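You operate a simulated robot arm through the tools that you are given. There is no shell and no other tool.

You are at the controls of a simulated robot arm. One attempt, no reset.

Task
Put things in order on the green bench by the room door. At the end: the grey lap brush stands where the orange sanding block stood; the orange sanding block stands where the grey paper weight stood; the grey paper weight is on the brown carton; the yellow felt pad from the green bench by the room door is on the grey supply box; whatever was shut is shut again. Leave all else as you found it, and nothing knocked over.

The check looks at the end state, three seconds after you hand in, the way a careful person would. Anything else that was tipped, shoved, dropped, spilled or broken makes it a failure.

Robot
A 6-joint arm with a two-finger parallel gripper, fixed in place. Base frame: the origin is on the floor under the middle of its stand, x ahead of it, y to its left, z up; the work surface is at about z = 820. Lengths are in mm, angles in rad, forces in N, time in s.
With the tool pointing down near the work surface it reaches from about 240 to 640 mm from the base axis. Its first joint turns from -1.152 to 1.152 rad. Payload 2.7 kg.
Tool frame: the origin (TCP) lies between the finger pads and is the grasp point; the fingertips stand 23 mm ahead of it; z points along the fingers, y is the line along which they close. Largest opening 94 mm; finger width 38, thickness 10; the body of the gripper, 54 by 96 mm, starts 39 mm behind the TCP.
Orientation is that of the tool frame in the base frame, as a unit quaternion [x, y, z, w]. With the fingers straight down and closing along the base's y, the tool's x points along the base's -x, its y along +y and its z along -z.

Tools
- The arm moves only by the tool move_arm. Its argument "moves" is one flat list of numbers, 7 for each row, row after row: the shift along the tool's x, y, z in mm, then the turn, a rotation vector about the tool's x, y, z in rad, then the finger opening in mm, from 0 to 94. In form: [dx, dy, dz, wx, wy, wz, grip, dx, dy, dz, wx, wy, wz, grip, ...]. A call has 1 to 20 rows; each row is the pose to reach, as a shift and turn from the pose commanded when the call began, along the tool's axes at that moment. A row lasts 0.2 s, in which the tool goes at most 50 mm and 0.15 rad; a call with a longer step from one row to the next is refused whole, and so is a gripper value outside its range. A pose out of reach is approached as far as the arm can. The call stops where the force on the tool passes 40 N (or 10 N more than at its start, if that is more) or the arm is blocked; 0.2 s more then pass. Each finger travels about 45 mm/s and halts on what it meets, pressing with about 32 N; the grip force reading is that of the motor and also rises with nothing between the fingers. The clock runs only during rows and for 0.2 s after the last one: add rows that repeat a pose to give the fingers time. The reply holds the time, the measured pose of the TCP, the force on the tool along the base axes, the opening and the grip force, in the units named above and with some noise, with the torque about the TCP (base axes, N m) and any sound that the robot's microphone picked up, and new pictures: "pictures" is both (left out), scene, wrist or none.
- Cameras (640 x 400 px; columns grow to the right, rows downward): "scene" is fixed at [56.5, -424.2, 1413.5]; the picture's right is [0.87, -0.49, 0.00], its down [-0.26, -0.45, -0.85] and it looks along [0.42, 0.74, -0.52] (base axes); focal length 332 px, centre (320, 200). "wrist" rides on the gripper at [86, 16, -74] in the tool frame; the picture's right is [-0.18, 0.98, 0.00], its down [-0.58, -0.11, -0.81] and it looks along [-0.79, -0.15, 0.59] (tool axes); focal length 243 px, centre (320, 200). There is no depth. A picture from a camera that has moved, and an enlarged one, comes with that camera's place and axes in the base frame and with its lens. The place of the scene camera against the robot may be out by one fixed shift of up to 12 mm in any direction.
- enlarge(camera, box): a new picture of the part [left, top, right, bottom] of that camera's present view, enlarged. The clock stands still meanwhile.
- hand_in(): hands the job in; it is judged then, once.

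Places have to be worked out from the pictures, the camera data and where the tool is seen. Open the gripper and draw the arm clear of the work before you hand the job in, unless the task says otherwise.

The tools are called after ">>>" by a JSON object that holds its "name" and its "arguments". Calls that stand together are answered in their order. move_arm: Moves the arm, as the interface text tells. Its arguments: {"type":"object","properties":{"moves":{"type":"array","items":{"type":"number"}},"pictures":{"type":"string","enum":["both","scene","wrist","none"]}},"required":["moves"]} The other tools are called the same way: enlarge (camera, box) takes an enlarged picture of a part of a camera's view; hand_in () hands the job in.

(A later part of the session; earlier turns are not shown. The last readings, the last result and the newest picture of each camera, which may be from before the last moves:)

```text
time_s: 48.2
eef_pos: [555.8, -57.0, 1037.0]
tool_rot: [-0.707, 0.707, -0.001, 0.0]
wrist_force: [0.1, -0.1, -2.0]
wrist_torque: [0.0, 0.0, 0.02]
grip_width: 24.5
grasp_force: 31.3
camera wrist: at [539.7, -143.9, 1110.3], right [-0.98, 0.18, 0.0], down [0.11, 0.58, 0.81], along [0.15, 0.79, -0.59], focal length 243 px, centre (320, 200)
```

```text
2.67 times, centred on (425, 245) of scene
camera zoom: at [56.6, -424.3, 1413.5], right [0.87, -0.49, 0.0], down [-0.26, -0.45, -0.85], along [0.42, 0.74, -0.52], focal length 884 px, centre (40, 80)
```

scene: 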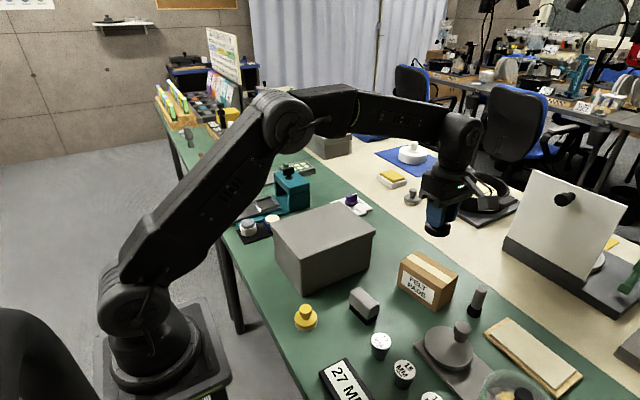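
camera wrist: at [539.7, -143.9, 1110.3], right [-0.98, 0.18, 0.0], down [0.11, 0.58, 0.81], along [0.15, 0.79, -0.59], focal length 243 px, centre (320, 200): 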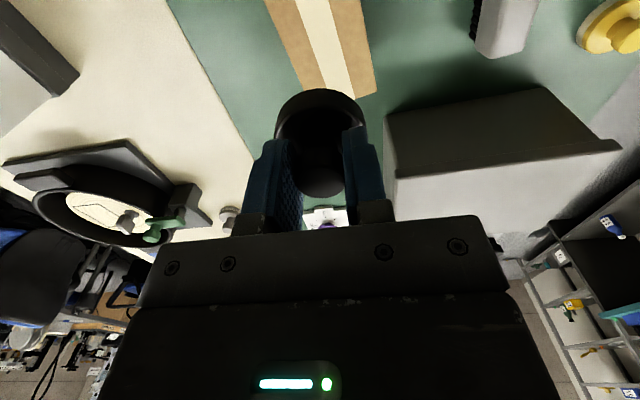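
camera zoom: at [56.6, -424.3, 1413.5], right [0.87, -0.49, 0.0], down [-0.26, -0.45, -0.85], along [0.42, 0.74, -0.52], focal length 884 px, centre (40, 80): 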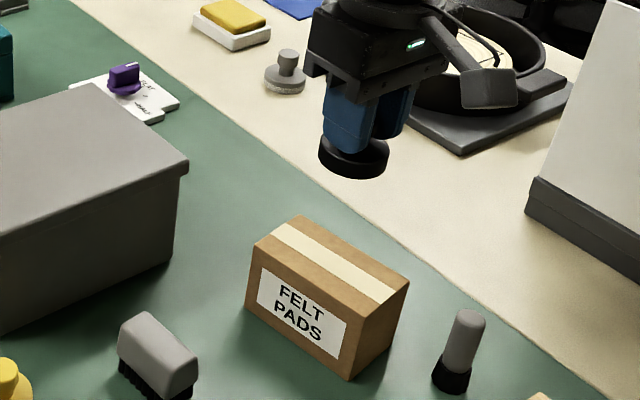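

Triangulating, the carton's top is at z≈893 with centre ≈(550,−60). I shift slightly and lower to just above it.

>>> {"name": "move_arm", "arguments": {"moves": [3, 5.8, 25, 0, 0, 0, 15, 3, 5.8, 55, 0, 0, 0, 15, 3, 5.8, 80, 0, 0, 0, 15, 3, 5.8, 95, 0, 0, 0, 15, 3, 5.8, 97, 0, 0, 0, 15], "pictures": "both"}}

>>> {"name": "enlarge", "arguments": {"camera": "scene", "box": [380, 190, 480, 310]}}

```text
time_s: 49.4
eef_pos: [549.6, -60.2, 940.4]
tool_rot: [-0.707, 0.707, 0.0, 0.0]
wrist_force: [0.5, -0.2, -2.9]
wrist_torque: [-0.08, 0.01, 0.02]
grip_width: 24.3
grasp_force: 32.3
camera wrist: at [534.2, -147.4, 1013.4], right [-0.98, 0.18, 0.0], down [0.11, 0.58, 0.81], along [0.15, 0.79, -0.59], focal length 243 px, centre (320, 200)
```

scene: 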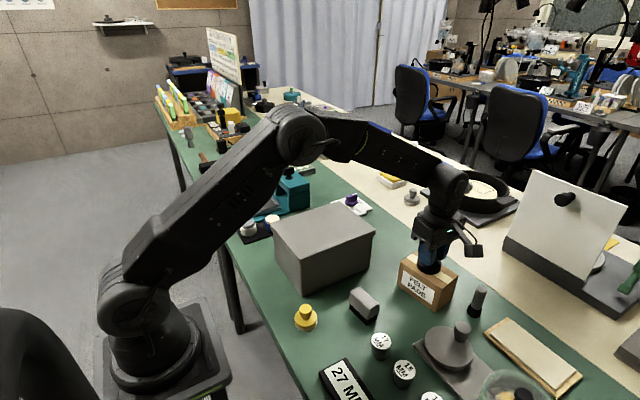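
wrist: 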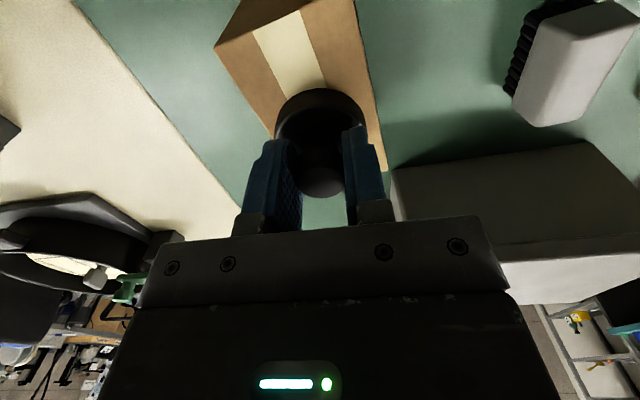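

```text
3.33 times, centred on (430, 250) of scene
camera zoom: at [56.6, -424.2, 1413.5], right [0.87, -0.49, 0.0], down [-0.26, -0.45, -0.85], along [0.42, 0.74, -0.52], focal length 1105 px, centre (-47, 33)
```

zoom: 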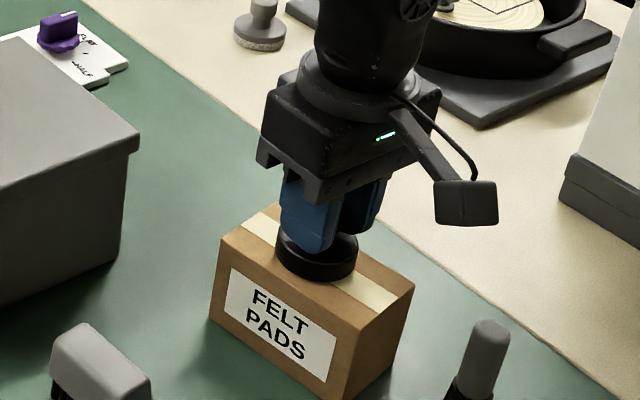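

The weight hovers just over the carton, well centred. I lower gently in millimetre steps, watching the force.

>>> {"name": "move_arm", "arguments": {"moves": [0, 0, 1, 0, 0, 0, 15, 0, 0, 2, 0, 0, 0, 15, 0, 0, 3, 0, 0, 0, 15], "pictures": "none"}}

```text
time_s: 50.2
eef_pos: [550.0, -61.1, 937.5]
tool_rot: [0.707, -0.707, 0.001, 0.0]
wrist_force: [-1.9, -0.1, 2.9]
wrist_torque: [0.07, 0.1, 0.07]
grip_width: 24.3
grasp_force: 31.7
```

The force changed from −2.9 to +2.9 N: the weight is resting on the carton. I open the fingers and rise straight up.

>>> {"name": "move_arm", "arguments": {"moves": [0, 0, 0, 0, 0, 0, 30, 0, 0, 0, 0, 0, 0, 40, 0, 0, 0, 0, 0, 0, 50, 0, 0, 0, 0, 0, 0, 50], "pictures": "none"}}

>>> {"name": "move_arm", "arguments": {"moves": [0, 0, -15, 0, 0, 0, 50, 0, 0, -45, 0, 0, 0, 50, 0, 0, -80, 0, 0, 0, 50, 0, 0, -80, 0, 0, 0, 50], "pictures": "both"}}

>>> {"name": "enlarge", "arguments": {"camera": "scene", "box": [380, 210, 480, 320]}}

```text
time_s: 51.2
eef_pos: [550.9, -60.6, 937.6]
tool_rot: [0.707, -0.707, 0.001, 0.0]
wrist_force: [-0.6, 0.0, 0.0]
wrist_torque: [0.01, 0.0, -0.03]
grip_width: 50.0
grasp_force: 0.0
```

```text
time_s: 52.2
eef_pos: [549.0, -60.2, 1018.7]
tool_rot: [0.707, -0.707, 0.0, 0.0]
wrist_force: [-0.4, 0.8, 0.4]
wrist_torque: [0.05, 0.03, -0.02]
grip_width: 50.0
grasp_force: 0.0
camera wrist: at [534.2, -147.3, 1092.0], right [-0.98, 0.18, 0.0], down [0.11, 0.58, 0.81], along [0.15, 0.79, -0.59], focal length 243 px, centre (320, 200)
```

scene: 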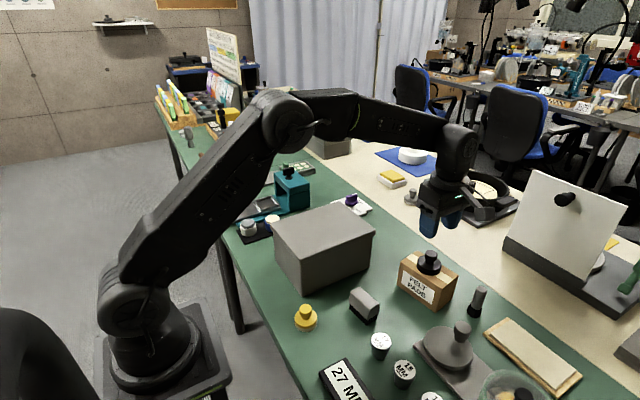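
wrist: 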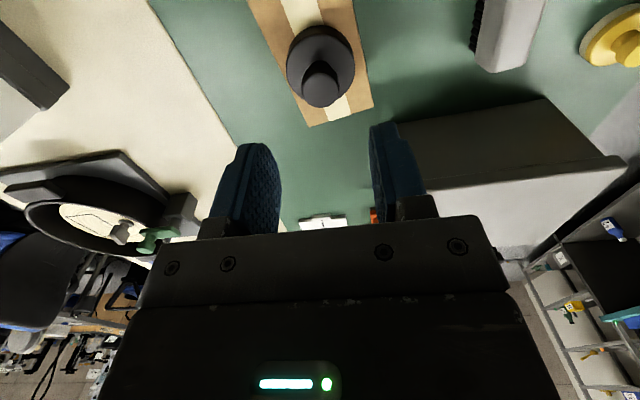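

```text
3.64 times, centred on (430, 265) of scene
camera zoom: at [56.5, -424.2, 1413.5], right [0.87, -0.49, 0.0], down [-0.26, -0.45, -0.85], along [0.42, 0.74, -0.52], focal length 1206 px, centre (-80, -36)
```

zoom: 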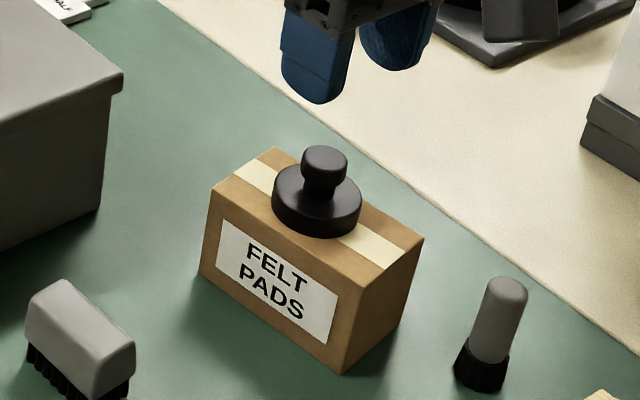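

The weight stands upright, centred on the carton; its load (~0.28 kg for ~40 cm³, iron density) confirms a paper weight. Next is the orange block: I move above it with the tool turned so the camera stays off the box.

>>> {"name": "move_arm", "arguments": {"moves": [-10, 5, -30, 0, 0, 0.143, 94, -25, 12, -41, 0, 0, 0.286, 94, -40, 18, -41, 0, 0, 0.429, 94, -55, 24, -41, 0, 0, 0.571, 94, -70, 31, -41, 0, 0, 0.714, 94, -85, 37, -41, 0, 0, 0.857, 94, -100, 43, -41, 0, 0, 1.0, 94, -115, 50, -41, 0, 0, 1.143, 94, -130, 56, -41, 0, 0, 1.286, 94, -145, 63, -41, 0, 0, 1.429, 94, -160, 69, -41, 0, 0, 1.571, 94], "pictures": "none"}}

>>> {"name": "move_arm", "arguments": {"moves": [0, 17, 0, 0, 0, 0.143, 94, -1, 34, 0, 0, 0, 0.286, 94, -2, 51, 0, 0, 0, 0.429, 94, -3, 68, 0, 0, 0, 0.571, 94, -4, 85, 0, 0, 0, 0.714, 94, -5, 102, 0, 0, 0, 0.857, 94, -6, 120, 0, 0, 0, 1.0, 94, -7, 138, 0, 0, 0, 1.143, 94, -8, 156, 0, 0, 0, 1.286, 94, -9, 173, 10, 0, 0, 1.429, 94, -10, 190, 20, 0, 0, 1.571, 94], "pictures": "both"}}

>>> {"name": "enlarge", "arguments": {"camera": "wrist", "box": [240, 0, 420, 130]}}

```text
time_s: 54.6
eef_pos: [479.9, 98.2, 1059.7]
tool_rot: [0.0, 1.0, 0.0, 0.0]
wrist_force: [0.4, 0.3, -0.2]
wrist_torque: [0.0, 0.0, 0.03]
grip_width: 94.3
grasp_force: 0.1
```

```text
time_s: 57.0
eef_pos: [492.4, 288.4, 1039.7]
tool_rot: [0.708, 0.706, -0.001, -0.001]
wrist_force: [0.8, 0.0, 0.3]
wrist_torque: [0.06, 0.02, -0.01]
grip_width: 93.9
grasp_force: 0.1
camera wrist: at [508.9, 374.8, 1112.2], right [0.98, -0.19, 0.0], down [-0.11, -0.58, 0.81], along [-0.15, -0.79, -0.59], focal length 243 px, centre (320, 200)
```

scene: 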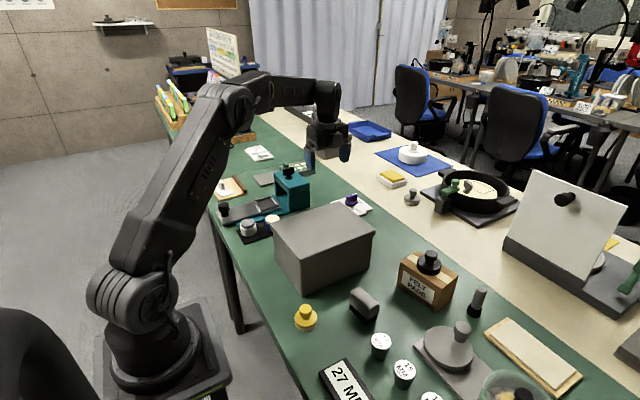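
wrist: 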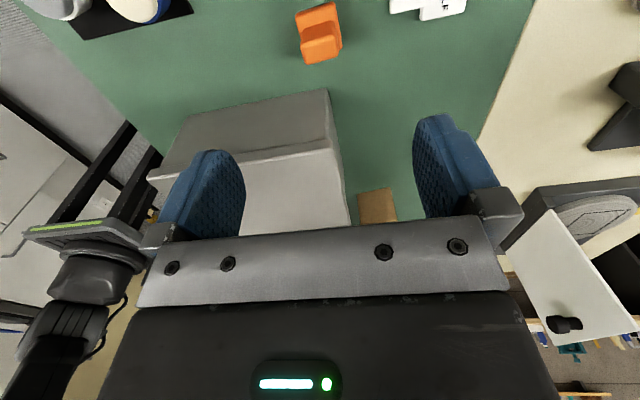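

```text
3.08 times, centred on (330, 65) of wrist
camera zoom: at [508.9, 374.8, 1112.2], right [0.98, -0.19, 0.0], down [-0.11, -0.58, 0.81], along [-0.15, -0.79, -0.59], focal length 746 px, centre (289, 615)
```

zoom: 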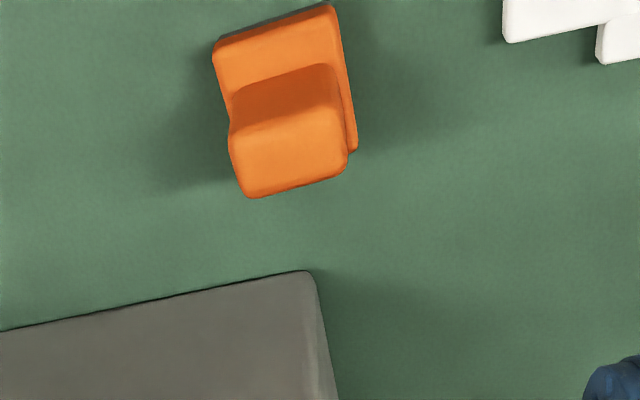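

Triangulation gives the box top at z≈931 (x 284–493, y 66–220). The orange block's centre is ≈(491,278.5), its handle top z≈869, about 33×19 mm, turned ~4°. I descend above it with 60 mm opening, aligned to its angle.

>>> {"name": "move_arm", "arguments": {"moves": [-9.9, -1.4, 40, 0, 0, -0.035, 60, -9.9, -1.4, 85, 0, 0, -0.07, 60, -9.9, -1.4, 125, 0, 0, -0.07, 60, -9.9, -1.4, 145, 0, 0, -0.07, 60, -9.9, -1.4, 145, 0, 0, -0.07, 60], "pictures": "both"}}

>>> {"name": "enlarge", "arguments": {"camera": "wrist", "box": [200, 60, 440, 220]}}

```text
time_s: 58.2
eef_pos: [489.8, 277.6, 893.1]
tool_rot: [0.682, 0.731, 0.0, 0.0]
wrist_force: [-0.2, -0.4, -0.2]
wrist_torque: [0.05, -0.03, 0.0]
grip_width: 60.0
grasp_force: 0.0
camera wrist: at [501.0, 365.0, 965.9], right [0.99, -0.12, 0.0], down [-0.07, -0.59, 0.81], along [-0.09, -0.8, -0.59], focal length 243 px, centre (320, 200)
```

scene: 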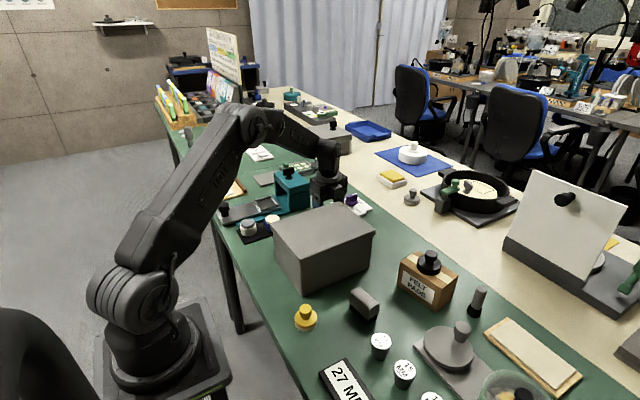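
wrist: 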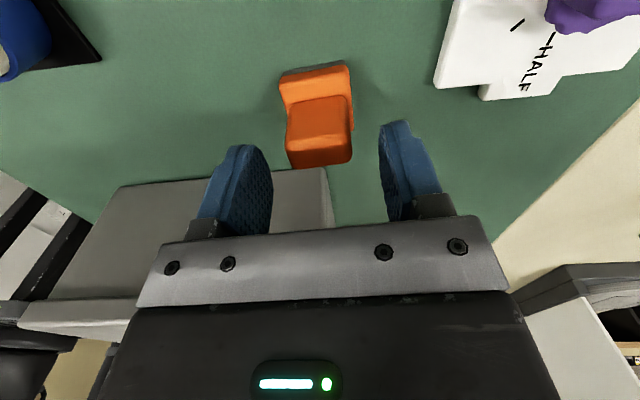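

```text
2.50 times, centred on (320, 140) of wrist
camera zoom: at [501.0, 365.0, 965.9], right [0.99, -0.12, 0.0], down [-0.07, -0.59, 0.81], along [-0.09, -0.8, -0.59], focal length 606 px, centre (320, 350)
```

zoom: 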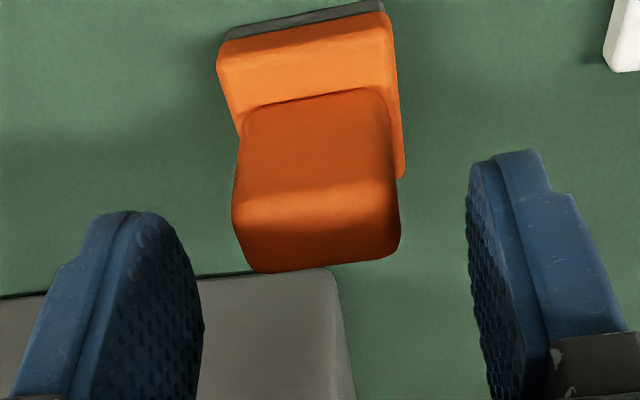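

The handle is centred and aligned between the fingers. I descend to TCP z≈861 (tips ≈838, above the plate) and close.

>>> {"name": "move_arm", "arguments": {"moves": [0, 0, 20, 0, 0, 0, 60, 0, 0, 32, 0, 0, 0, 60, 0, 0, 32, 0, 0, 0, 60, 0, 0, 32, 0, 0, 0, 45, 0, 0, 32, 0, 0, 0, 30, 0, 0, 32, 0, 0, 0, 20, 0, 0, 32, 0, 0, 0, 20], "pictures": "wrist"}}

```text
time_s: 59.8
eef_pos: [490.3, 278.2, 860.2]
tool_rot: [0.682, 0.731, 0.0, 0.0]
wrist_force: [-0.4, -0.8, 0.2]
wrist_torque: [0.01, 0.01, -0.01]
grip_width: 39.1
grasp_force: 31.6
camera wrist: at [501.1, 365.5, 934.2], right [0.99, -0.12, 0.0], down [-0.07, -0.59, 0.81], along [-0.09, -0.8, -0.59], focal length 243 px, centre (320, 200)
```

wrist: 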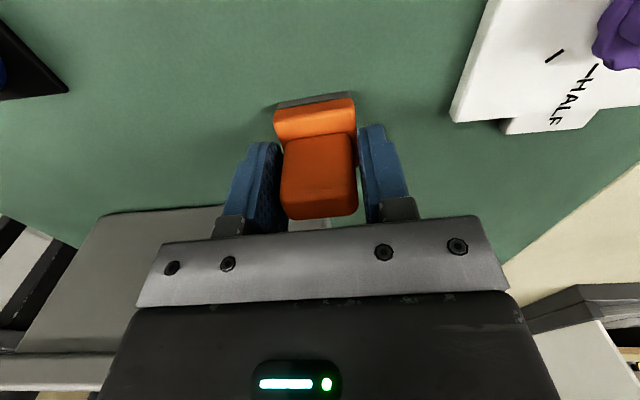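

Closed at 39 mm with full grip. I lift slowly and check that the block hangs level.

>>> {"name": "move_arm", "arguments": {"moves": [0, 0, -5, 0, 0, 0, 20, 0, 0, -15, 0, 0, 0, 20, 0, 0, -35, 0, 0, 0, 20, 0, 0, -70, 0, 0, 0, 20, 0, 0, -110, 0, 0, 0, 20, 0, 0, -110, 0, 0, 0, 20], "pictures": "both"}}

>>> {"name": "enlarge", "arguments": {"camera": "scene", "box": [280, 120, 400, 220]}}

```text
time_s: 61.2
eef_pos: [491.0, 280.3, 971.5]
tool_rot: [0.682, 0.732, 0.0, 0.0]
wrist_force: [-0.1, -0.4, -1.3]
wrist_torque: [0.02, -0.01, 0.01]
grip_width: 39.1
grasp_force: 31.5
camera wrist: at [501.1, 366.8, 1045.0], right [0.99, -0.12, 0.0], down [-0.07, -0.59, 0.81], along [-0.09, -0.8, -0.59], focal length 243 px, centre (320, 200)
```

scene: 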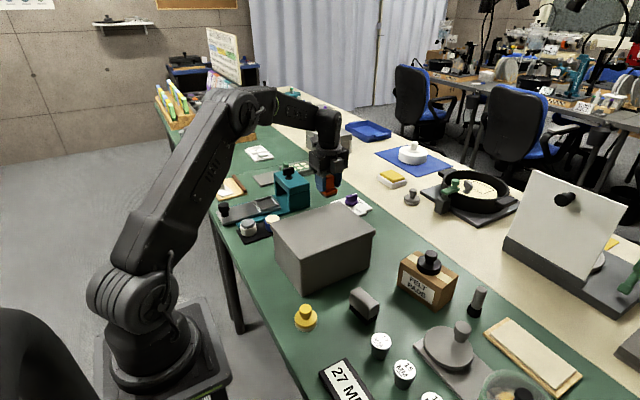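
wrist: 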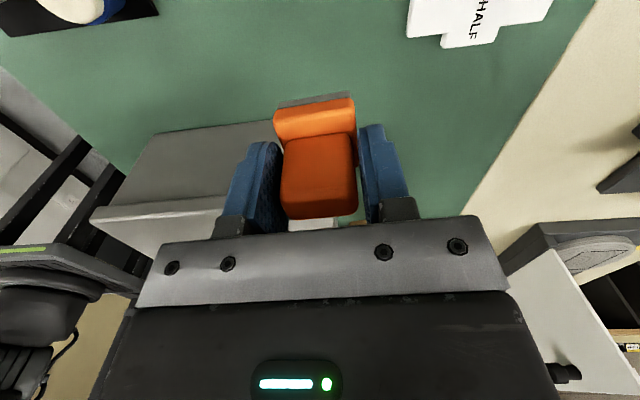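

```text
4.00 times, centred on (340, 170) of scene
camera zoom: at [56.5, -424.2, 1413.5], right [0.87, -0.49, 0.0], down [-0.26, -0.45, -0.85], along [0.42, 0.74, -0.52], focal length 1326 px, centre (240, 320)
```

zoom: 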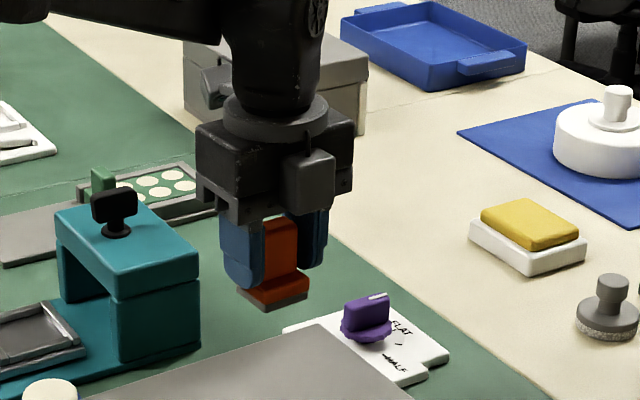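

The block hangs level. I carry it to the weight's old spot (569.5,138), first high, then down to hover.

>>> {"name": "move_arm", "arguments": {"moves": [0, 20, -30, 0, 0, 0, 20, -30, 50, -30, 0, 0, 0, 20, -70, 68.6, -30, 0, 0, 0, 20, -110, 68.6, -30, 0, 0, 0, 20, -146, 68.6, -30, 0, 0, 0, 20, -146, 68.6, 10, 0, 0, 0, 20, -146, 68.6, 50, 0, 0, 0, 20, -146, 68.6, 85, 0, 0, 0, 20, -146, 68.6, 100, 0, 0, 0, 20, -146, 68.6, 100, 0, 0, 0, 20], "pictures": "both"}}

>>> {"name": "enlarge", "arguments": {"camera": "scene", "box": [340, 170, 440, 260]}}

```text
time_s: 63.4
eef_pos: [567.3, 138.7, 871.7]
tool_rot: [0.682, 0.731, 0.0, 0.0]
wrist_force: [0.9, 0.9, -1.5]
wrist_torque: [-0.01, 0.02, -0.03]
grip_width: 33.6
grasp_force: 32.0
camera wrist: at [578.3, 225.6, 944.3], right [0.99, -0.12, 0.0], down [-0.07, -0.59, 0.81], along [-0.09, -0.8, -0.59], focal length 243 px, centre (320, 200)
```

scene: 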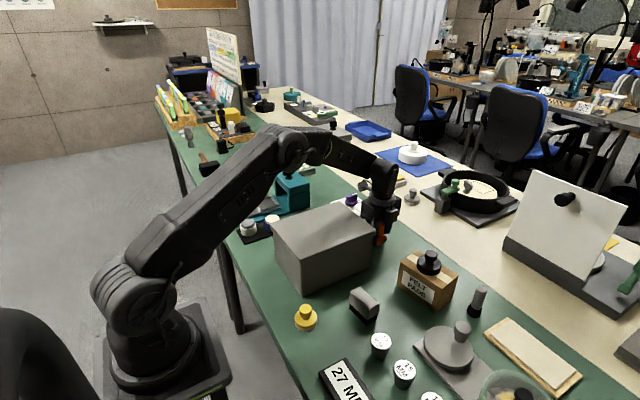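
wrist: 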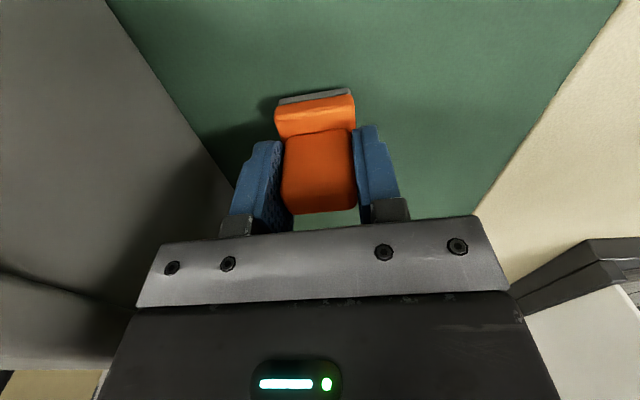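

```text
4.44 times, centred on (390, 215) of scene
camera zoom: at [56.5, -424.2, 1413.5], right [0.87, -0.49, 0.0], down [-0.26, -0.45, -0.85], along [0.42, 0.74, -0.52], focal length 1474 px, centre (9, 133)
```

zoom: 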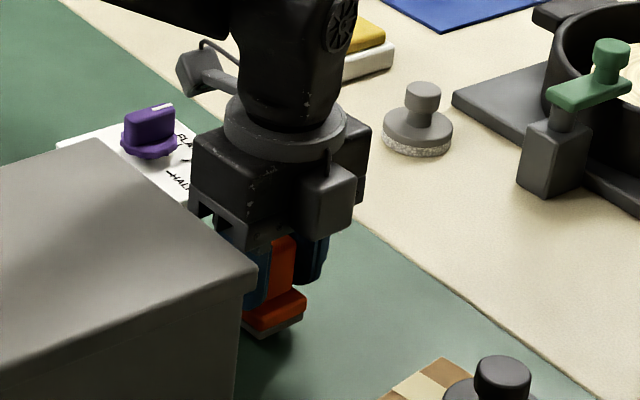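

The grip settled from 39 to 33.6 mm: the tips first held the plate edge and the block slid a few mm down onto the handle. I therefore lower in small steps and watch for contact earlier than computed.

>>> {"name": "move_arm", "arguments": {"moves": [0, 1.5, 2, 0, 0, 0, 20, 0, 1.5, 3.5, 0, 0, 0, 20, 0, 1.5, 4, 0, 0, 0, 20], "pictures": "none"}}

```text
time_s: 64.2
eef_pos: [569.4, 137.9, 866.9]
tool_rot: [0.682, 0.731, 0.0, 0.0]
wrist_force: [-0.1, 0.6, -1.1]
wrist_torque: [0.0, 0.02, -0.01]
grip_width: 33.6
grasp_force: 32.2
```

No contact yet at TCP z≈867 (load still −1.1 N). I continue down in 1 mm steps.

>>> {"name": "move_arm", "arguments": {"moves": [0, 0, 1, 0, 0, 0, 20, 0, 0, 2, 0, 0, 0, 20, 0, 0, 2, 0, 0, 0, 20], "pictures": "scene"}}

>>> {"name": "enlarge", "arguments": {"camera": "scene", "box": [360, 210, 420, 260]}}

```text
time_s: 65.0
eef_pos: [569.6, 139.1, 865.2]
tool_rot: [0.682, 0.731, 0.0, 0.0]
wrist_force: [0.3, -0.2, -1.0]
wrist_torque: [0.02, 0.0, 0.01]
grip_width: 33.8
grasp_force: 32.2
```

scene: 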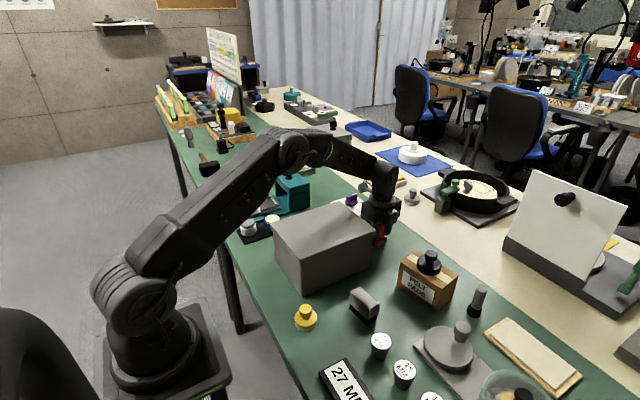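

```text
8.00 times, centred on (390, 235) of scene
camera zoom: at [56.5, -424.2, 1413.5], right [0.87, -0.49, 0.0], down [-0.26, -0.45, -0.85], along [0.42, 0.74, -0.52], focal length 2653 px, centre (-240, -80)
```

zoom: 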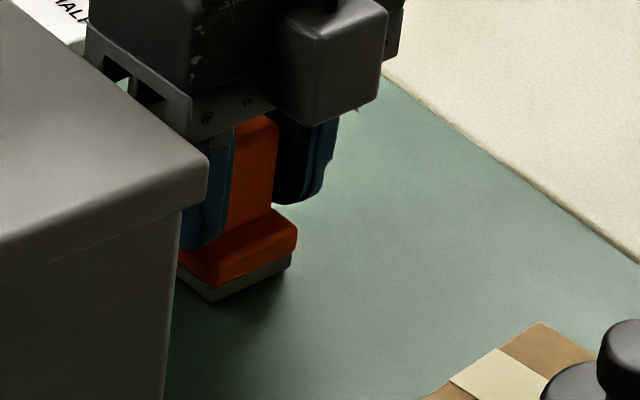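

Still hanging free and level. Two more 1 mm steps.

>>> {"name": "move_arm", "arguments": {"moves": [0, 0, 1, 0, 0, 0, 20, 0, 0, 1.5, 0, 0, 0, 20, 0, 0, 1.5, 0, 0, 0, 20], "pictures": "none"}}

```text
time_s: 65.8
eef_pos: [569.6, 139.3, 865.3]
tool_rot: [0.682, 0.732, 0.0, -0.001]
wrist_force: [0.3, 0.4, -0.4]
wrist_torque: [0.02, -0.03, 0.0]
grip_width: 33.5
grasp_force: 32.1
```

>>> {"name": "move_arm", "arguments": {"moves": [0, 0, 0.7, 0, 0, 0, 20, 0, 0, 1.2, 0, 0, 0, 20, 0, 0, 1.2, 0, 0, 0, 20], "pictures": "none"}}

```text
time_s: 66.6
eef_pos: [569.0, 138.3, 865.3]
tool_rot: [0.682, 0.731, 0.001, 0.001]
wrist_force: [-0.2, 0.3, 4.5]
wrist_torque: [0.0, 0.13, 0.0]
grip_width: 33.5
grasp_force: 32.1
```

Contact (+4.5 N): the block is on the bench at (569,138). I release and rise straight up.

>>> {"name": "move_arm", "arguments": {"moves": [0, 0, 0, 0, 0, 0, 40, 0, 0, 0, 0, 0, 0, 50, 0, 0, 0, 0, 0, 0, 60, 0, 0, 0, 0, 0, 0, 60], "pictures": "none"}}

>>> {"name": "move_arm", "arguments": {"moves": [0, 0, -20, 0, 0, 0, 60, 0, 0, -60, 0, 0, 0, 60, 0, 0, -105, 0, 0, 0, 60, 0, 0, -150, 0, 0, 0, 60, 0, 0, -150, 0, 0, 0, 60], "pictures": "both"}}

>>> {"name": "enlarge", "arguments": {"camera": "wrist", "box": [240, 0, 420, 130]}}

```text
time_s: 67.6
eef_pos: [569.1, 139.1, 862.9]
tool_rot: [0.682, 0.731, -0.001, 0.001]
wrist_force: [0.1, 0.0, 0.5]
wrist_torque: [0.03, 0.03, -0.01]
grip_width: 60.0
grasp_force: 0.0
```

```text
time_s: 68.8
eef_pos: [569.1, 136.4, 1013.4]
tool_rot: [0.682, 0.731, 0.0, 0.0]
wrist_force: [0.1, -0.2, -0.8]
wrist_torque: [0.01, 0.02, 0.0]
grip_width: 59.9
grasp_force: 0.2
camera wrist: at [579.8, 224.4, 1087.2], right [0.99, -0.12, 0.0], down [-0.07, -0.59, 0.81], along [-0.09, -0.8, -0.59], focal length 243 px, centre (320, 200)
```

scene: 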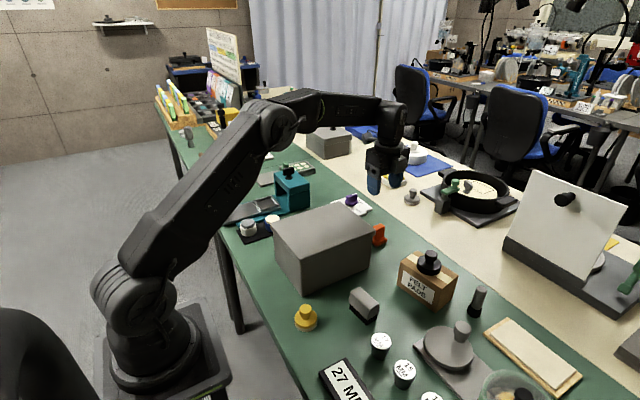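
wrist: 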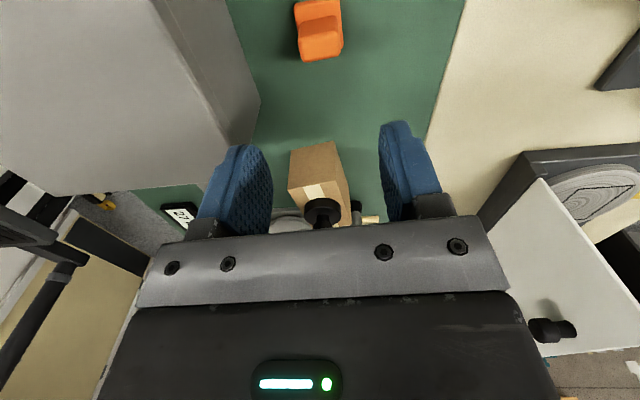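

```text
3.08 times, centred on (330, 65) of wrist
camera zoom: at [579.8, 224.4, 1087.2], right [0.99, -0.12, 0.0], down [-0.07, -0.59, 0.81], along [-0.09, -0.8, -0.59], focal length 746 px, centre (289, 615)
```

zoom: 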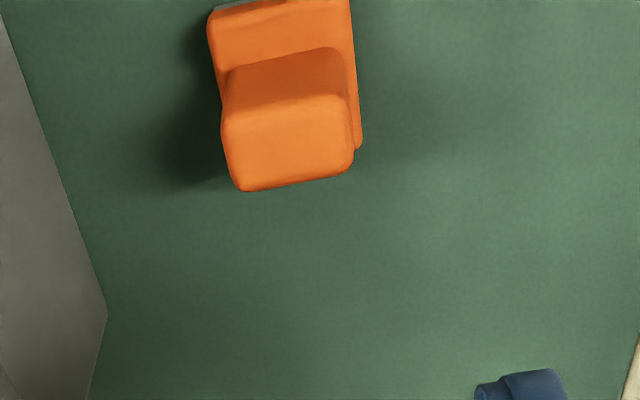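

The orange block now stands at ≈(570,138.5), where the weight was. Next I go above the lap brush near (400,−15) to measure it.

>>> {"name": "move_arm", "arguments": {"moves": [-14, -18, -10, 0, 0, -0.145, 94, -28, -36, -10, 0, 0, -0.29, 94, -42, -54, -10, 0, 0, -0.435, 94, -56, -72, -10, 0, 0, -0.58, 94, -70, -90, -10, 0, 0, -0.725, 94, -84, -108, -10, 0, 0, -0.87, 94, -98, -126, -10, 0, 0, -1.015, 94, -112, -144, -10, 0, 0, -1.16, 94, -126, -162, -10, 0, 0, -1.305, 94, -138.7, -179.2, 0, 0, 0, -1.45, 94, -138.7, -179.2, 0, 0, 0, -1.5, 94], "pictures": "both"}}

>>> {"name": "enlarge", "arguments": {"camera": "wrist", "box": [230, 0, 430, 130]}}

```text
time_s: 71.2
eef_pos: [399.3, -11.8, 1013.2]
tool_rot: [0.001, 1.0, -0.001, 0.0]
wrist_force: [-1.0, -0.4, -0.8]
wrist_torque: [-0.01, -0.01, 0.01]
grip_width: 94.0
grasp_force: 0.1
camera wrist: at [313.2, 3.6, 1086.3], right [0.18, 0.98, 0.0], down [0.58, -0.11, 0.81], along [0.79, -0.15, -0.59], focal length 243 px, centre (320, 200)
```

scene: 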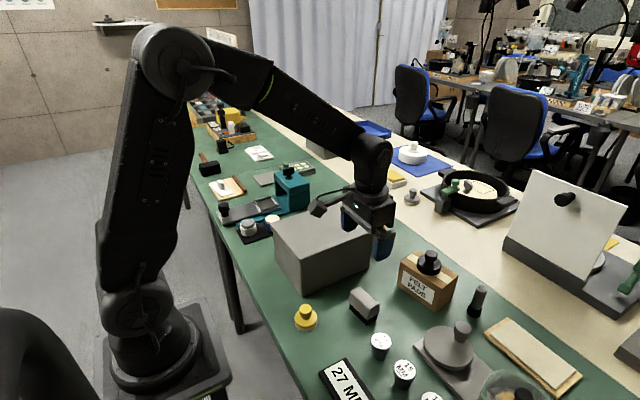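
wrist: 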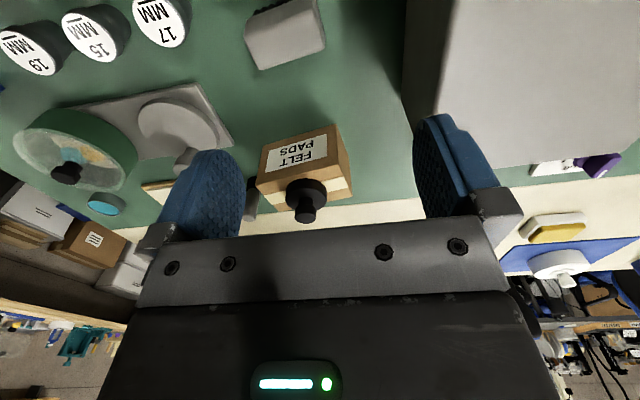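

```text
3.08 times, centred on (330, 65) of wrist
camera zoom: at [313.2, 3.6, 1086.3], right [0.18, 0.98, 0.0], down [0.58, -0.11, 0.81], along [0.79, -0.15, -0.59], focal length 746 px, centre (289, 615)
```

zoom: 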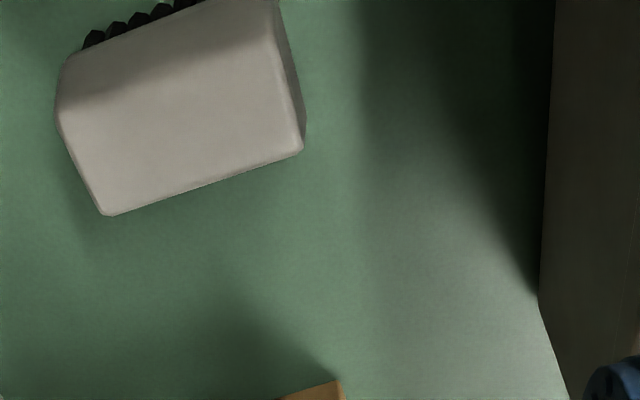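

The brush's top is centred ≈(393,−40), long axis near base y (turned ~6° CCW), about 60×27 mm. I yaw to −1.67 rad so the fingers close across its width and the camera stays off the box.

>>> {"name": "move_arm", "arguments": {"moves": [1, -3, 0, 0, 0, -0.14, 94, 2, -6, 0, 0, 0, -0.28, 94, 3, -9, 0, 0, 0, -0.42, 94, 4, -12, 0, 0, 0, -0.56, 94, 5, -15, 0, 0, 0, -0.7, 94, 6, -18, 0, 0, 0, -0.84, 94, 6.3, -21, 0, 0, 0, -0.98, 94, 6.3, -24, 0, 0, 0, -1.12, 94, 6.3, -27, 0, 0, 0, -1.26, 94, 6.3, -28.2, 5, 0, 0, -1.4, 94, 6.3, -28.2, 10, 0, 0, -1.54, 80, 6.3, -28.2, 13, 0, 0, -1.674, 70, 6.3, -28.2, 13, 0, 0, -1.674, 60], "pictures": "both"}}

>>> {"name": "enlarge", "arguments": {"camera": "wrist", "box": [240, 0, 420, 130]}}

```text
time_s: 74.0
eef_pos: [394.6, -41.7, 1001.2]
tool_rot: [0.743, -0.669, 0.0, 0.001]
wrist_force: [-0.6, -0.9, -0.2]
wrist_torque: [-0.03, -0.02, -0.01]
grip_width: 60.0
grasp_force: 0.0
camera wrist: at [387.3, -128.9, 1072.9], right [-1.0, 0.08, 0.0], down [0.05, 0.59, 0.81], along [0.07, 0.8, -0.59], focal length 243 px, centre (320, 200)
```

scene: 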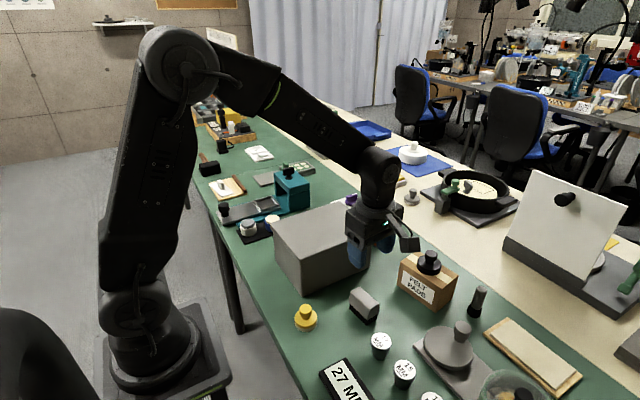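
wrist: 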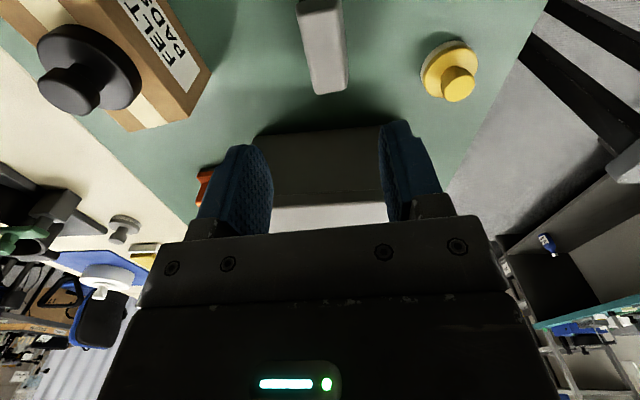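

```text
3.08 times, centred on (330, 65) of wrist
camera zoom: at [387.3, -128.9, 1072.9], right [-1.0, 0.08, 0.0], down [0.05, 0.59, 0.81], along [0.07, 0.8, -0.59], focal length 746 px, centre (289, 615)
```

zoom: 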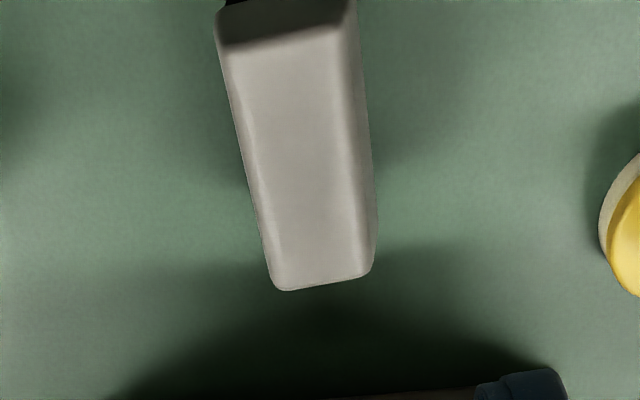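

Triangulated: brush top centre ≈(390.8,−39.5), top z≈864, ~59×27 mm. I shift ~4 mm and descend with 60 mm opening to check alignment.

>>> {"name": "move_arm", "arguments": {"moves": [-2.6, 3.4, 35, 0, 0, 0, 60, -2.6, 3.4, 75, 0, 0, 0, 60, -2.6, 3.4, 105, 0, 0, 0, 60, -2.6, 3.4, 110, 0, 0, 0, 60, -2.6, 3.4, 110, 0, 0, 0, 60], "pictures": "both"}}

>>> {"name": "enlarge", "arguments": {"camera": "wrist", "box": [200, 50, 440, 220]}}

```text
time_s: 75.2
eef_pos: [389.5, -39.3, 890.6]
tool_rot: [0.742, -0.671, 0.0, 0.0]
wrist_force: [0.2, 0.2, 0.0]
wrist_torque: [0.0, 0.01, 0.01]
grip_width: 60.0
grasp_force: 0.0
camera wrist: at [382.3, -127.1, 962.5], right [-1.0, 0.08, 0.0], down [0.05, 0.59, 0.81], along [0.07, 0.8, -0.59], focal length 243 px, centre (320, 200)
```

scene: 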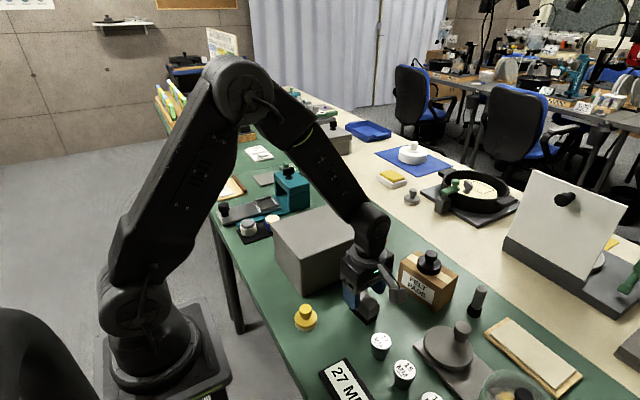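
wrist: 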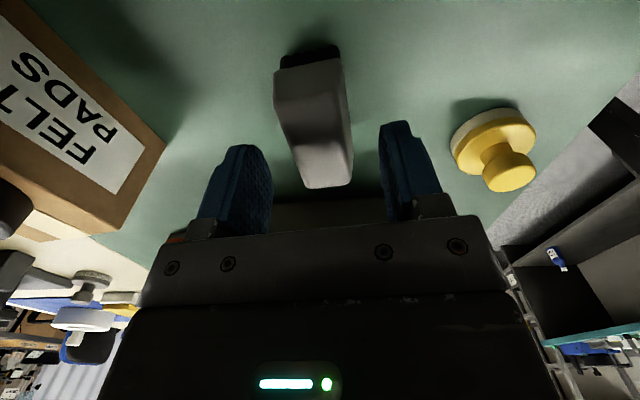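

```text
2.35 times, centred on (320, 135) of wrist
camera zoom: at [382.3, -127.1, 962.5], right [-1.0, 0.08, 0.0], down [0.05, 0.59, 0.81], along [0.07, 0.8, -0.59], focal length 571 px, centre (320, 353)
```

zoom: 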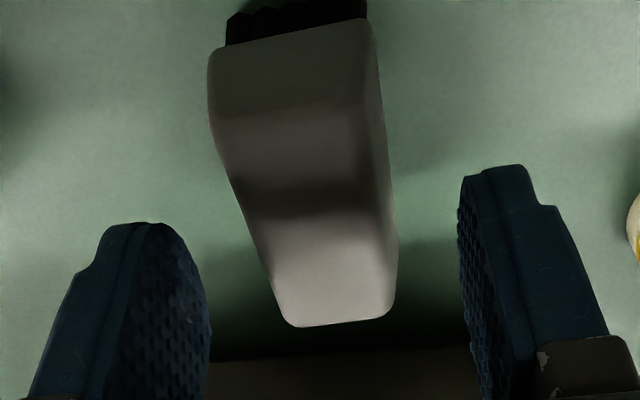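

The brush is centred between the fingers. I descend to TCP z≈858 and close across its body.

>>> {"name": "move_arm", "arguments": {"moves": [0, 0, 18, 0, 0, 0, 60, 0, 0, 32, 0, 0, 0, 60, 0, 0, 32, 0, 0, 0, 60, 0, 0, 32, 0, 0, 0, 45, 0, 0, 32, 0, 0, 0, 30, 0, 0, 32, 0, 0, 0, 15, 0, 0, 32, 0, 0, 0, 15], "pictures": "wrist"}}

```text
time_s: 76.8
eef_pos: [390.0, -38.6, 859.0]
tool_rot: [0.742, -0.67, -0.001, 0.0]
wrist_force: [0.7, 0.1, -0.9]
wrist_torque: [0.01, -0.01, 0.0]
grip_width: 35.1
grasp_force: 32.3
camera wrist: at [383.4, -126.5, 930.7], right [-1.0, 0.08, 0.0], down [0.05, 0.59, 0.81], along [0.07, 0.8, -0.59], focal length 243 px, centre (320, 200)
```

wrist: 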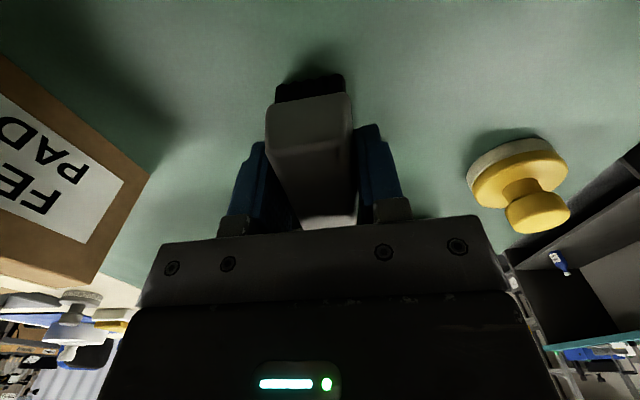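

The body is wider low down (35 mm) than at its top (27 mm), so it tapers. For a safer hold I reopen, go 8 mm lower so the pads cover the widest part well, and close again.

>>> {"name": "move_arm", "arguments": {"moves": [0, 0, 0, 0, 0, 0, 45, 0, 0, 0, 0, 0, 0, 60, 0, 0, 0, 0, 0, 0, 60, 0, 0, 4, 0, 0, 0, 60, 0, 0, 8, 0, 0, 0, 60, 0, 0, 8, 0, 0, 0, 45, 0, 0, 8, 0, 0, 0, 30, 0, 0, 8, 0, 0, 0, 15, 0, 0, 8, 0, 0, 0, 15], "pictures": "none"}}

>>> {"name": "move_arm", "arguments": {"moves": [0, 0, -4, 0, 0, 0, 15, 0, 0, -10, 0, 0, 0, 15, 0, 0, -20, 0, 0, 0, 15, 0, 0, -20, 0, 0, 0, 15], "pictures": "both"}}

>>> {"name": "enlarge", "arguments": {"camera": "scene", "box": [320, 250, 420, 340]}}

```text
time_s: 78.8
eef_pos: [391.0, -38.2, 848.9]
tool_rot: [0.742, -0.671, 0.0, 0.0]
wrist_force: [0.3, 0.9, -0.2]
wrist_torque: [0.03, -0.02, 0.05]
grip_width: 35.6
grasp_force: 32.2
```

```text
time_s: 79.8
eef_pos: [390.1, -37.9, 870.9]
tool_rot: [0.742, -0.67, -0.001, 0.0]
wrist_force: [0.9, -0.2, -1.5]
wrist_torque: [0.05, -0.03, 0.01]
grip_width: 35.4
grasp_force: 32.5
camera wrist: at [383.2, -125.4, 942.3], right [-1.0, 0.08, 0.0], down [0.05, 0.59, 0.81], along [0.07, 0.8, -0.59], focal length 243 px, centre (320, 200)
```

scene: 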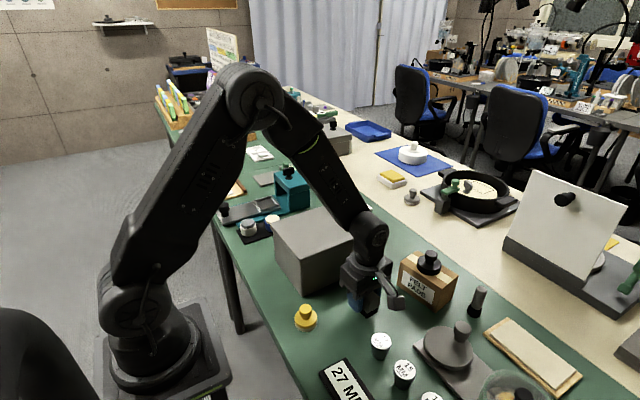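
wrist: 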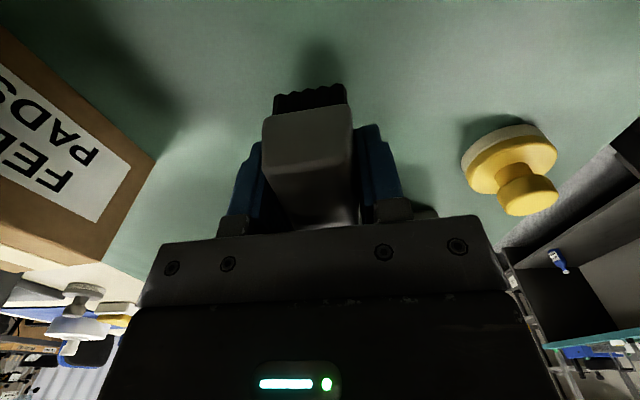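

```text
4.44 times, centred on (370, 295) of scene
camera zoom: at [56.5, -424.2, 1413.5], right [0.87, -0.49, 0.0], down [-0.26, -0.45, -0.85], along [0.42, 0.74, -0.52], focal length 1474 px, centre (98, -222)
```

zoom: 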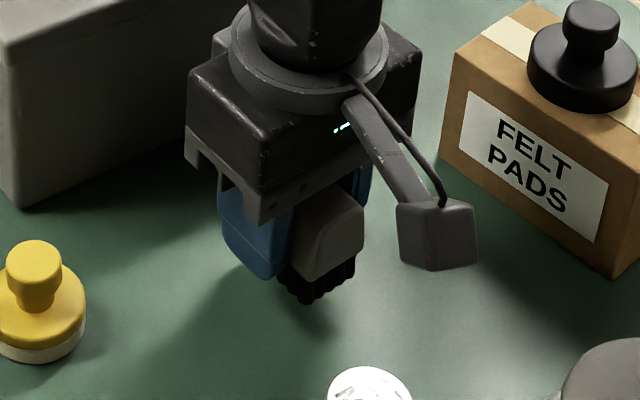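

The brush hangs level and firm (35.4 mm). I raise it high and carry it over the box toward the orange block's old spot, turning the wrist so the camera will be on the far side from the box.

>>> {"name": "move_arm", "arguments": {"moves": [0, 0, -45, 0, 0, 0.131, 15, 0, 0, -90, 0, 0, 0.262, 15, 0, 0, -139, 0, 0, 0.393, 15, -17, -7, -139, 0, 0, 0.524, 15, -34, -15, -139, 0, 0, 0.655, 15, -51, -22, -139, 0, 0, 0.785, 15, -68, -29, -139, 0, 0, 0.916, 15, -85, -37, -139, 0, 0, 1.047, 15, -102, -44, -139, 0, 0, 1.178, 15, -119, -51, -139, 0, 0, 1.309, 15, -136, -59, -139, 0, 0, 1.44, 15, -152.3, -65.8, -139, 0, 0, 1.571, 15], "pictures": "both"}}

```text
time_s: 82.4
eef_pos: [440.8, 119.7, 1007.7]
tool_rot: [-0.05, 0.999, 0.0, 0.0]
wrist_force: [-0.7, 0.5, -1.5]
wrist_torque: [-0.03, 0.01, 0.0]
grip_width: 35.6
grasp_force: 31.6
camera wrist: at [353.4, 127.5, 1081.1], right [0.09, 1.0, 0.0], down [0.59, -0.05, 0.81], along [0.8, -0.07, -0.59], focal length 243 px, centre (320, 200)
```

scene: 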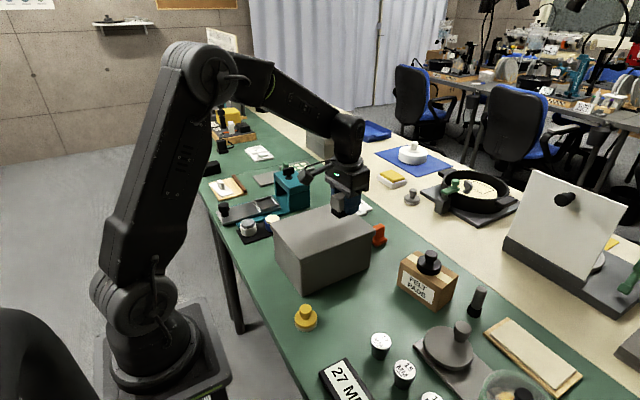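
wrist: 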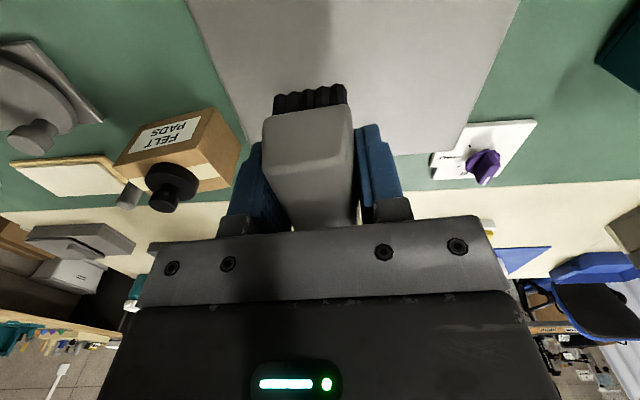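

Now the second half: on to (491,278.5) while turning another 90°.

>>> {"name": "move_arm", "arguments": {"moves": [-6, 13, 0, 0, 0, 0.131, 15, -12, 26, 0, 0, 0, 0.262, 15, -18, 39, 0, 0, 0, 0.393, 15, -24, 52, 0, 0, 0, 0.524, 15, -30, 65, 0, 0, 0, 0.655, 15, -36, 78, 0, 0, 0, 0.785, 15, -42, 91, 0, 0, 0, 0.916, 15, -48, 104, 0, 0, 0, 1.047, 15, -54, 117, 0, 0, 0, 1.178, 15, -60, 130, 0, 0, 0, 1.309, 15, -64, 143, 0, 0, 0, 1.44, 15, -66.5, 152.5, 0, 0, 0, 1.571, 15, -66.5, 152.5, 0, 0, 0, 1.571, 15], "pictures": "both"}}

```text
time_s: 85.2
eef_pos: [490.3, 279.1, 1008.8]
tool_rot: [0.671, 0.741, -0.001, 0.0]
wrist_force: [0.2, 0.6, -0.8]
wrist_torque: [-0.01, 0.0, 0.01]
grip_width: 35.3
grasp_force: 32.0
camera wrist: at [498.5, 366.3, 1082.1], right [1.0, -0.09, 0.0], down [-0.05, -0.59, 0.81], along [-0.07, -0.8, -0.59], focal length 243 px, centre (320, 200)
```

scene: 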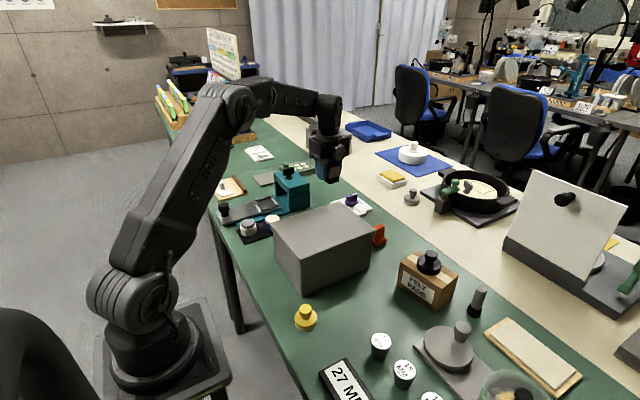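
wrist: 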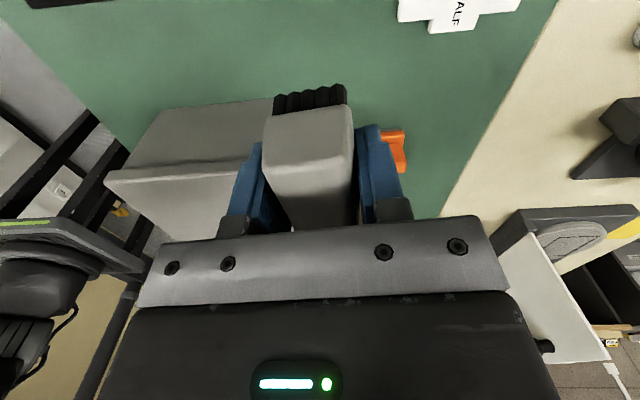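

Positioned at (490.3,279.1). I lower to just above the bench (expected touch at TCP z≈849.5).

>>> {"name": "move_arm", "arguments": {"moves": [0, 0, 40, 0, 0, 0, 15, 0, 0, 80, 0, 0, 0, 15, 0, 0, 120, 0, 0, 0, 15, 0, 0, 145, 0, 0, 0, 15, 0, 0, 154, 0, 0, 0, 15, 0, 0, 154, 0, 0, 0, 15], "pictures": "both"}}

```text
time_s: 86.6
eef_pos: [490.2, 279.5, 856.7]
tool_rot: [0.67, 0.743, 0.0, 0.0]
wrist_force: [0.1, -0.1, -0.9]
wrist_torque: [0.02, -0.01, -0.02]
grip_width: 35.4
grasp_force: 32.0
camera wrist: at [498.0, 366.6, 929.2], right [1.0, -0.08, 0.0], down [-0.05, -0.59, 0.81], along [-0.07, -0.8, -0.59], focal length 243 px, centre (320, 200)
```

scene: 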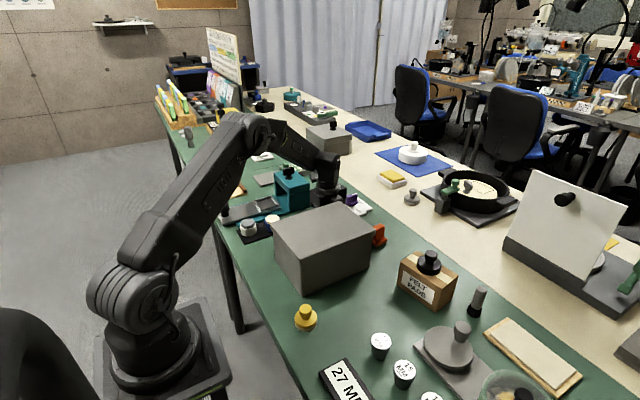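
wrist: 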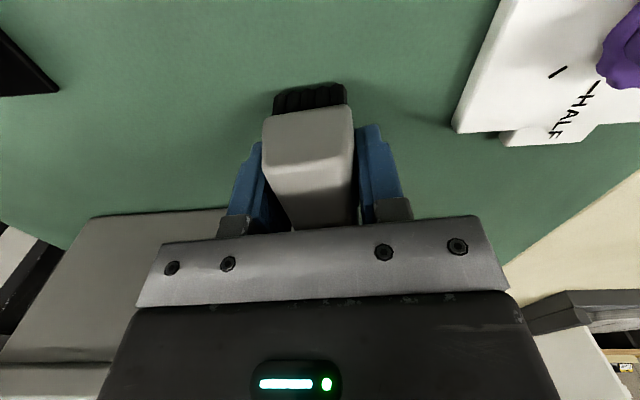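

Hovering a few mm above the bench. I lower in small steps until contact.

>>> {"name": "move_arm", "arguments": {"moves": [0, 0, 2, 0, 0, 0, 15, 0, 0, 4, 0, 0, 0, 15, 0, 0, 4.5, 0, 0, 0, 15, 0, 0, 4.5, 0, 0, 0, 15], "pictures": "none"}}

```text
time_s: 87.6
eef_pos: [489.7, 279.4, 851.3]
tool_rot: [0.671, 0.741, -0.001, 0.0]
wrist_force: [-0.9, 0.2, 0.0]
wrist_torque: [0.0, 0.01, -0.01]
grip_width: 35.5
grasp_force: 31.8
```

>>> {"name": "move_arm", "arguments": {"moves": [0, 0, 0.8, 0, 0, 0, 15, 0, 0, 1.3, 0, 0, 0, 15, 0, 0, 1.3, 0, 0, 0, 15], "pictures": "none"}}

```text
time_s: 88.4
eef_pos: [490.3, 278.6, 849.6]
tool_rot: [0.67, 0.742, 0.0, -0.001]
wrist_force: [0.1, 0.4, -0.2]
wrist_torque: [-0.05, 0.01, 0.0]
grip_width: 35.6
grasp_force: 32.4
```

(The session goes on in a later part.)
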